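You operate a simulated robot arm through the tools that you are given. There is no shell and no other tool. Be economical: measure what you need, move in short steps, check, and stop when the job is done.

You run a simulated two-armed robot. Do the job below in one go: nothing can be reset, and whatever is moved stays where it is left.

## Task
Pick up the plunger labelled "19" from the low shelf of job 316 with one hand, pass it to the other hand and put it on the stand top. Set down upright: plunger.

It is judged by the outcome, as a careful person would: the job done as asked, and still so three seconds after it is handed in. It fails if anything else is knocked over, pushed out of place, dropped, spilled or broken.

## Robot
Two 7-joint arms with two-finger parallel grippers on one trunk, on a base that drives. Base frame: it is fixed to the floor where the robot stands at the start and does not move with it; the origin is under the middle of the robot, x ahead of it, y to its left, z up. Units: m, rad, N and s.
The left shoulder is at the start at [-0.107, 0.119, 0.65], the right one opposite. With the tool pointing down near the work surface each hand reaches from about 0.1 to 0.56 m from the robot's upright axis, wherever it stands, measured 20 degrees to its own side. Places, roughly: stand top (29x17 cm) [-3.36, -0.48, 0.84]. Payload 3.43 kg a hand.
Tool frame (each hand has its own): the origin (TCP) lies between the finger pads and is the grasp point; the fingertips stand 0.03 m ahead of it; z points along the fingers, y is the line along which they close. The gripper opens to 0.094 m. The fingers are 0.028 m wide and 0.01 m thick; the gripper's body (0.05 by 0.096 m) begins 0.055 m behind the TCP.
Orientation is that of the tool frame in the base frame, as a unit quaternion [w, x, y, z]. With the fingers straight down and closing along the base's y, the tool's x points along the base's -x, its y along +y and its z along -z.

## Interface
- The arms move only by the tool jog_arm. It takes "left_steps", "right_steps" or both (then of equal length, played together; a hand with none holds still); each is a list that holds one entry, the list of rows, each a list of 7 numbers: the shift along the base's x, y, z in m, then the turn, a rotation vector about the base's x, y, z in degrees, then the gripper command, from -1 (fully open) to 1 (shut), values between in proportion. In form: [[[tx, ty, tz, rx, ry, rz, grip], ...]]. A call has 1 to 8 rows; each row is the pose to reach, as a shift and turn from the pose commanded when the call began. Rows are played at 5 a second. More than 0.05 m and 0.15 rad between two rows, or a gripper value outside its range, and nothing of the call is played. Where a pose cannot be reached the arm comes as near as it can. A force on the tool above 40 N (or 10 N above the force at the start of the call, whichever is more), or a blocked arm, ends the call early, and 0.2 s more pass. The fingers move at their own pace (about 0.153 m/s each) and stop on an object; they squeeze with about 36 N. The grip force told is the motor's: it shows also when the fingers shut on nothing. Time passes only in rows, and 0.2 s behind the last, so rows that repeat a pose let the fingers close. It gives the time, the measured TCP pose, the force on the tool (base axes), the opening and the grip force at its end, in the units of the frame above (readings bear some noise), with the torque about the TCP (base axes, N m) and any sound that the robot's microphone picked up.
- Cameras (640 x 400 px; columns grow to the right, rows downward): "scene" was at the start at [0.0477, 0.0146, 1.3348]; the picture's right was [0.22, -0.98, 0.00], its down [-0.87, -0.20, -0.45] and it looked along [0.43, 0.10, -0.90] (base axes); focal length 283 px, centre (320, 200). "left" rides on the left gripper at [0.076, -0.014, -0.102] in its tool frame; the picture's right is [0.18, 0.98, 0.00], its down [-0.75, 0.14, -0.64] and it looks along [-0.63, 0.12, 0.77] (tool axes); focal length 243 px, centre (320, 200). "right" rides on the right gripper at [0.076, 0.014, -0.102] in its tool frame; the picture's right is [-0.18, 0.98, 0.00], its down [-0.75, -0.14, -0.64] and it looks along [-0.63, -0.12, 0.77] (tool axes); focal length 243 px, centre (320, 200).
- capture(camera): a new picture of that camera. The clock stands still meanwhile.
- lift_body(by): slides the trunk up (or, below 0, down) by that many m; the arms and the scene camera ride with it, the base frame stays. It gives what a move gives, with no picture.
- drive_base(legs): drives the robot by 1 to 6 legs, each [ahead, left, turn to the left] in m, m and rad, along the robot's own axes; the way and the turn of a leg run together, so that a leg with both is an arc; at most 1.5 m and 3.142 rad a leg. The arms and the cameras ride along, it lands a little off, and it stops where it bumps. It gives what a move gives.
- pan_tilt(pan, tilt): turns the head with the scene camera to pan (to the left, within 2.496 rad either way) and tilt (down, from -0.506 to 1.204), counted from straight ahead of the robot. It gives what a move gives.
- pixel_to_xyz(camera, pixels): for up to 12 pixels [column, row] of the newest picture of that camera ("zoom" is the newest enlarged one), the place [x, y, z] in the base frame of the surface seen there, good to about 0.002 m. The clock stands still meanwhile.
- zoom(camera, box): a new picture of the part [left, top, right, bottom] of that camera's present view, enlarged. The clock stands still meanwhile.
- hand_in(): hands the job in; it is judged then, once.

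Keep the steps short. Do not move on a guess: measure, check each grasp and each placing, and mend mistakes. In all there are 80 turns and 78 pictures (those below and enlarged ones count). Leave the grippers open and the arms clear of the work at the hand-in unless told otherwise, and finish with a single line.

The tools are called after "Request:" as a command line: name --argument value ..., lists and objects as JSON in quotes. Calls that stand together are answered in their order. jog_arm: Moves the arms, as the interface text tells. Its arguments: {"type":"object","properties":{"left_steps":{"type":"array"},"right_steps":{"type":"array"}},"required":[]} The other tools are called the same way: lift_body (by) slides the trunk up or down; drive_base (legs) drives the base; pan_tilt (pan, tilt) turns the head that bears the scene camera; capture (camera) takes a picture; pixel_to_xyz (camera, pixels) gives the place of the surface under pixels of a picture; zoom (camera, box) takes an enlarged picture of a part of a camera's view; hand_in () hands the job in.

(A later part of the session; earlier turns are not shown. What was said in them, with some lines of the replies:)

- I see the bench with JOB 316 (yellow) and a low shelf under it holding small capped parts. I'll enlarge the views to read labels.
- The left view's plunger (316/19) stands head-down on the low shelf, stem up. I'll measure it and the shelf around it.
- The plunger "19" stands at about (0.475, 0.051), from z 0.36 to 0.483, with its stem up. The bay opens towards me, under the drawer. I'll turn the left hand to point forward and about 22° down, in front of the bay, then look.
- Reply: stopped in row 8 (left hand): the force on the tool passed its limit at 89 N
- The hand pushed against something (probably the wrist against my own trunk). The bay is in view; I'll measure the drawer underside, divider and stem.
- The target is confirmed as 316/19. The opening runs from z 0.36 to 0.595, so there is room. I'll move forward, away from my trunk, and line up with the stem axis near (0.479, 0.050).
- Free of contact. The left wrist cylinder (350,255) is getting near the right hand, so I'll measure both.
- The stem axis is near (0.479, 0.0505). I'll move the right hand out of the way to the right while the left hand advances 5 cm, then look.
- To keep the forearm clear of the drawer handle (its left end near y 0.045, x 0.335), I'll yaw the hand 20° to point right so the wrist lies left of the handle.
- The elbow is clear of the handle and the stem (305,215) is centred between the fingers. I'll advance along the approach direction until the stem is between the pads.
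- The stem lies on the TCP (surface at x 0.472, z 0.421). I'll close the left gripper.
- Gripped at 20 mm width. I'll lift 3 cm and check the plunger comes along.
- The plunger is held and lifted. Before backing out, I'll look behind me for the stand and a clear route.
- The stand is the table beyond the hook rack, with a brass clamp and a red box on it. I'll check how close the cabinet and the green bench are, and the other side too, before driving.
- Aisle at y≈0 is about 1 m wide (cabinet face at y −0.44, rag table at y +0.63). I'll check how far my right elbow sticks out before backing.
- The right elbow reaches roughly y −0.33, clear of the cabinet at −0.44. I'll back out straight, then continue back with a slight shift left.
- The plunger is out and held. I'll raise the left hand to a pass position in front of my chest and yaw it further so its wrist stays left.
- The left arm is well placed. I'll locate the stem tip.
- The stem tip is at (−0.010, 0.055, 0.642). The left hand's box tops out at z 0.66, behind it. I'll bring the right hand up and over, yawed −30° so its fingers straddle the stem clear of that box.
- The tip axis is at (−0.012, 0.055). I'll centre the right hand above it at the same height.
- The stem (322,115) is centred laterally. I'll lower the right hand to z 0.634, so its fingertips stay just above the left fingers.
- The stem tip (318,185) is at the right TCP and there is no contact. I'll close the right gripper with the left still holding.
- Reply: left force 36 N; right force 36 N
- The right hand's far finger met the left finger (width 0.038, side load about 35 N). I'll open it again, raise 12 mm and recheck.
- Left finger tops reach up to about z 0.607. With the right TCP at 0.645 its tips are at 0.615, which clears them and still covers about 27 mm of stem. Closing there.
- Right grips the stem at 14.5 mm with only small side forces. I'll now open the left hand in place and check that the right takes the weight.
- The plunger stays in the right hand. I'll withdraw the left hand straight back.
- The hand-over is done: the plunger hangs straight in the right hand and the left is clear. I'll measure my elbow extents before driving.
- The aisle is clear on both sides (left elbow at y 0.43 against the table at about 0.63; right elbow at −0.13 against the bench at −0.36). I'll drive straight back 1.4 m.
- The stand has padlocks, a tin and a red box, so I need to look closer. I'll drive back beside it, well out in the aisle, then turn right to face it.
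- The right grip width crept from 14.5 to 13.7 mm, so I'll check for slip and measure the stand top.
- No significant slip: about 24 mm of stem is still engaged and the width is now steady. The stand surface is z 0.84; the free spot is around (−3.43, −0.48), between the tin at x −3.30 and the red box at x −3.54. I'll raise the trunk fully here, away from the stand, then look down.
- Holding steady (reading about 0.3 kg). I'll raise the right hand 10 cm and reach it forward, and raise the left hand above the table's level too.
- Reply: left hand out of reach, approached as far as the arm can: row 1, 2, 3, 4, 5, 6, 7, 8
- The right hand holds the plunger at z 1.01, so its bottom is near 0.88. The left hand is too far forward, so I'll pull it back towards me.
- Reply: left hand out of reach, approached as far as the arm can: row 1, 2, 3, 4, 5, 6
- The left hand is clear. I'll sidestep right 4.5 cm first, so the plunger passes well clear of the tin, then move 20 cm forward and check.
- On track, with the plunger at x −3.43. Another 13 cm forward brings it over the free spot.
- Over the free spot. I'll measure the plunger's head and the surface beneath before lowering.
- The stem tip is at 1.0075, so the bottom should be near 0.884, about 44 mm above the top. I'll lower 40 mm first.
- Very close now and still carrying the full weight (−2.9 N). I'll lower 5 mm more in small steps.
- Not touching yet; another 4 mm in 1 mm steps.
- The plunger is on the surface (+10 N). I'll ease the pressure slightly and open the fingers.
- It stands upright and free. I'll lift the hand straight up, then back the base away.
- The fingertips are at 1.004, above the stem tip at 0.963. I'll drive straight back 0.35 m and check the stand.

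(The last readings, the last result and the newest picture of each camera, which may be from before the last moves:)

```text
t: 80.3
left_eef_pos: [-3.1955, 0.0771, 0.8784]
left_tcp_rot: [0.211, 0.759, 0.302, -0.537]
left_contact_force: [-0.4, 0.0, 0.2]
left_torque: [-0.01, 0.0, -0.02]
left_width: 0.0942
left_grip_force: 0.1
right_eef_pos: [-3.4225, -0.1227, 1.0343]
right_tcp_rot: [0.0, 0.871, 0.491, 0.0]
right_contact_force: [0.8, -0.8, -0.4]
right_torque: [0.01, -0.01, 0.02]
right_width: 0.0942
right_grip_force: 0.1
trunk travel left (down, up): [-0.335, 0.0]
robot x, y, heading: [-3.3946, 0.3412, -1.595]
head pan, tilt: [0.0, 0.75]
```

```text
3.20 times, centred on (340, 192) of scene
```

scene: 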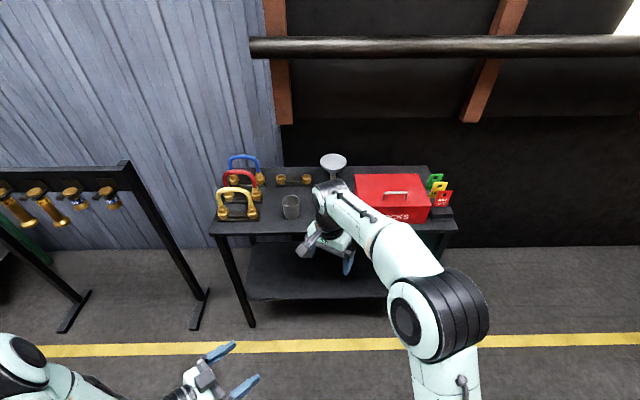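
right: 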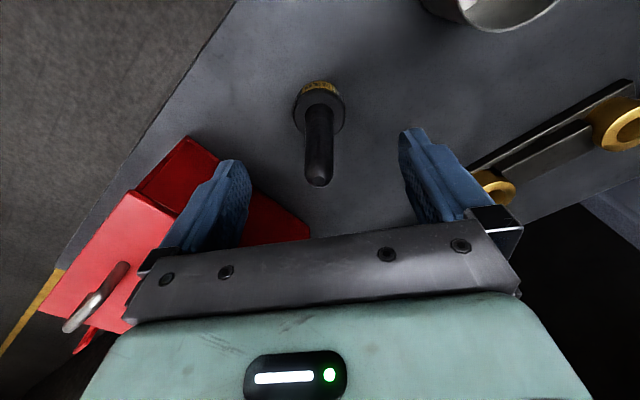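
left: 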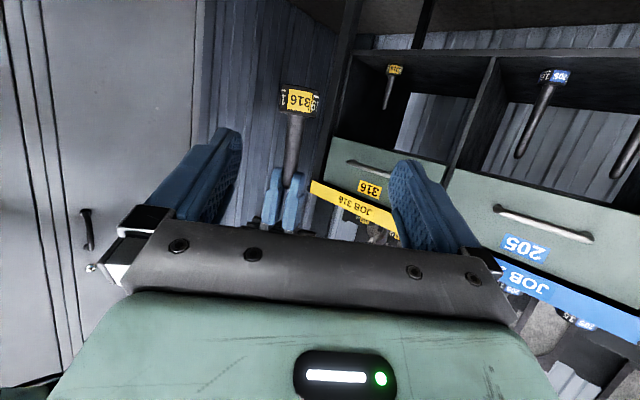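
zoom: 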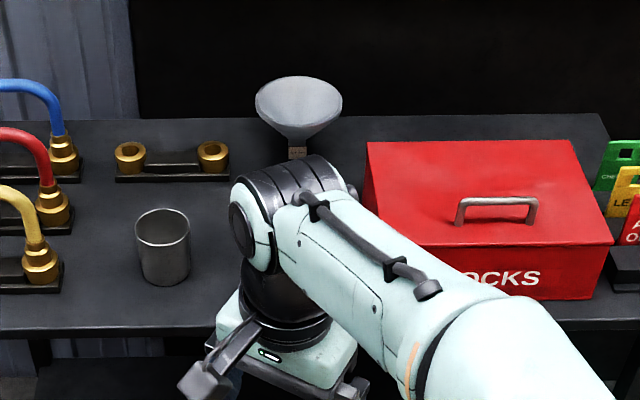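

The arm hides the plunger. I'll lower the trunk for a clear view now that I'm well back from the stand.

Request:
lift_body --by -0.2

Request:
drive_base --legs '[[0, -0.2, 0]]'

Request:
zoom --camera "scene" --box '[160, 100, 440, 260]'

```text
t: 82.5
left_eef_pos: [-3.1973, 0.0784, 0.6799]
left_tcp_rot: [0.212, 0.758, 0.303, -0.537]
left_contact_force: [-0.9, -0.3, 0.2]
left_torque: [0.02, 0.01, 0.01]
left_width: 0.0939
left_grip_force: 0.1
right_eef_pos: [-3.423, -0.1241, 0.8353]
right_tcp_rot: [0.0, 0.871, 0.491, 0.0]
right_contact_force: [0.3, 0.0, 0.0]
right_torque: [0.0, 0.0, -0.01]
right_width: 0.0937
right_grip_force: 0.1
trunk travel left (down, up): [-0.135, 0.2]
robot x, y, heading: [-3.3899, 0.3386, -1.593]
head pan, tilt: [0.0, 0.75]
```

```text
t: 84.9
left_eef_pos: [-3.3992, 0.0811, 0.6799]
left_tcp_rot: [0.212, 0.759, 0.303, -0.536]
left_contact_force: [0.5, -0.6, -0.3]
left_torque: [0.0, -0.01, 0.03]
left_width: 0.0942
left_grip_force: 0.1
right_eef_pos: [-3.6268, -0.1191, 0.8341]
right_tcp_rot: [0.0, 0.871, 0.492, 0.0]
right_contact_force: [0.0, 0.0, 0.3]
right_torque: [0.02, -0.04, -0.03]
right_width: 0.0941
right_grip_force: 0.1
trunk travel left (down, up): [-0.135, 0.2]
robot x, y, heading: [-3.596, 0.3488, -1.59]
head pan, tilt: [0.0, 0.75]
```

```text
2.29 times, centred on (300, 180) of scene
```

zoom: 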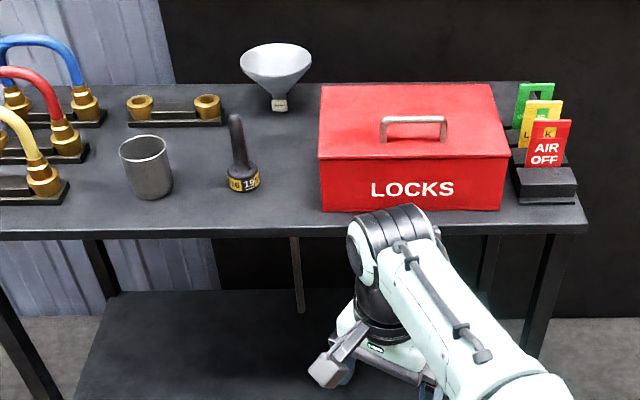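

The plunger "19" stands upright on the stand top, everything else is in place, and both grippers are open and clear. Handing in.

Request:
hand_in

```text
The job is handed in.
```

Plunger "19" from job 316 was picked up with the left hand, passed to the right, and set down upright on the stand top between the tin and the red LOCKS box; nothing else there was disturbed, and I have handed the job in.
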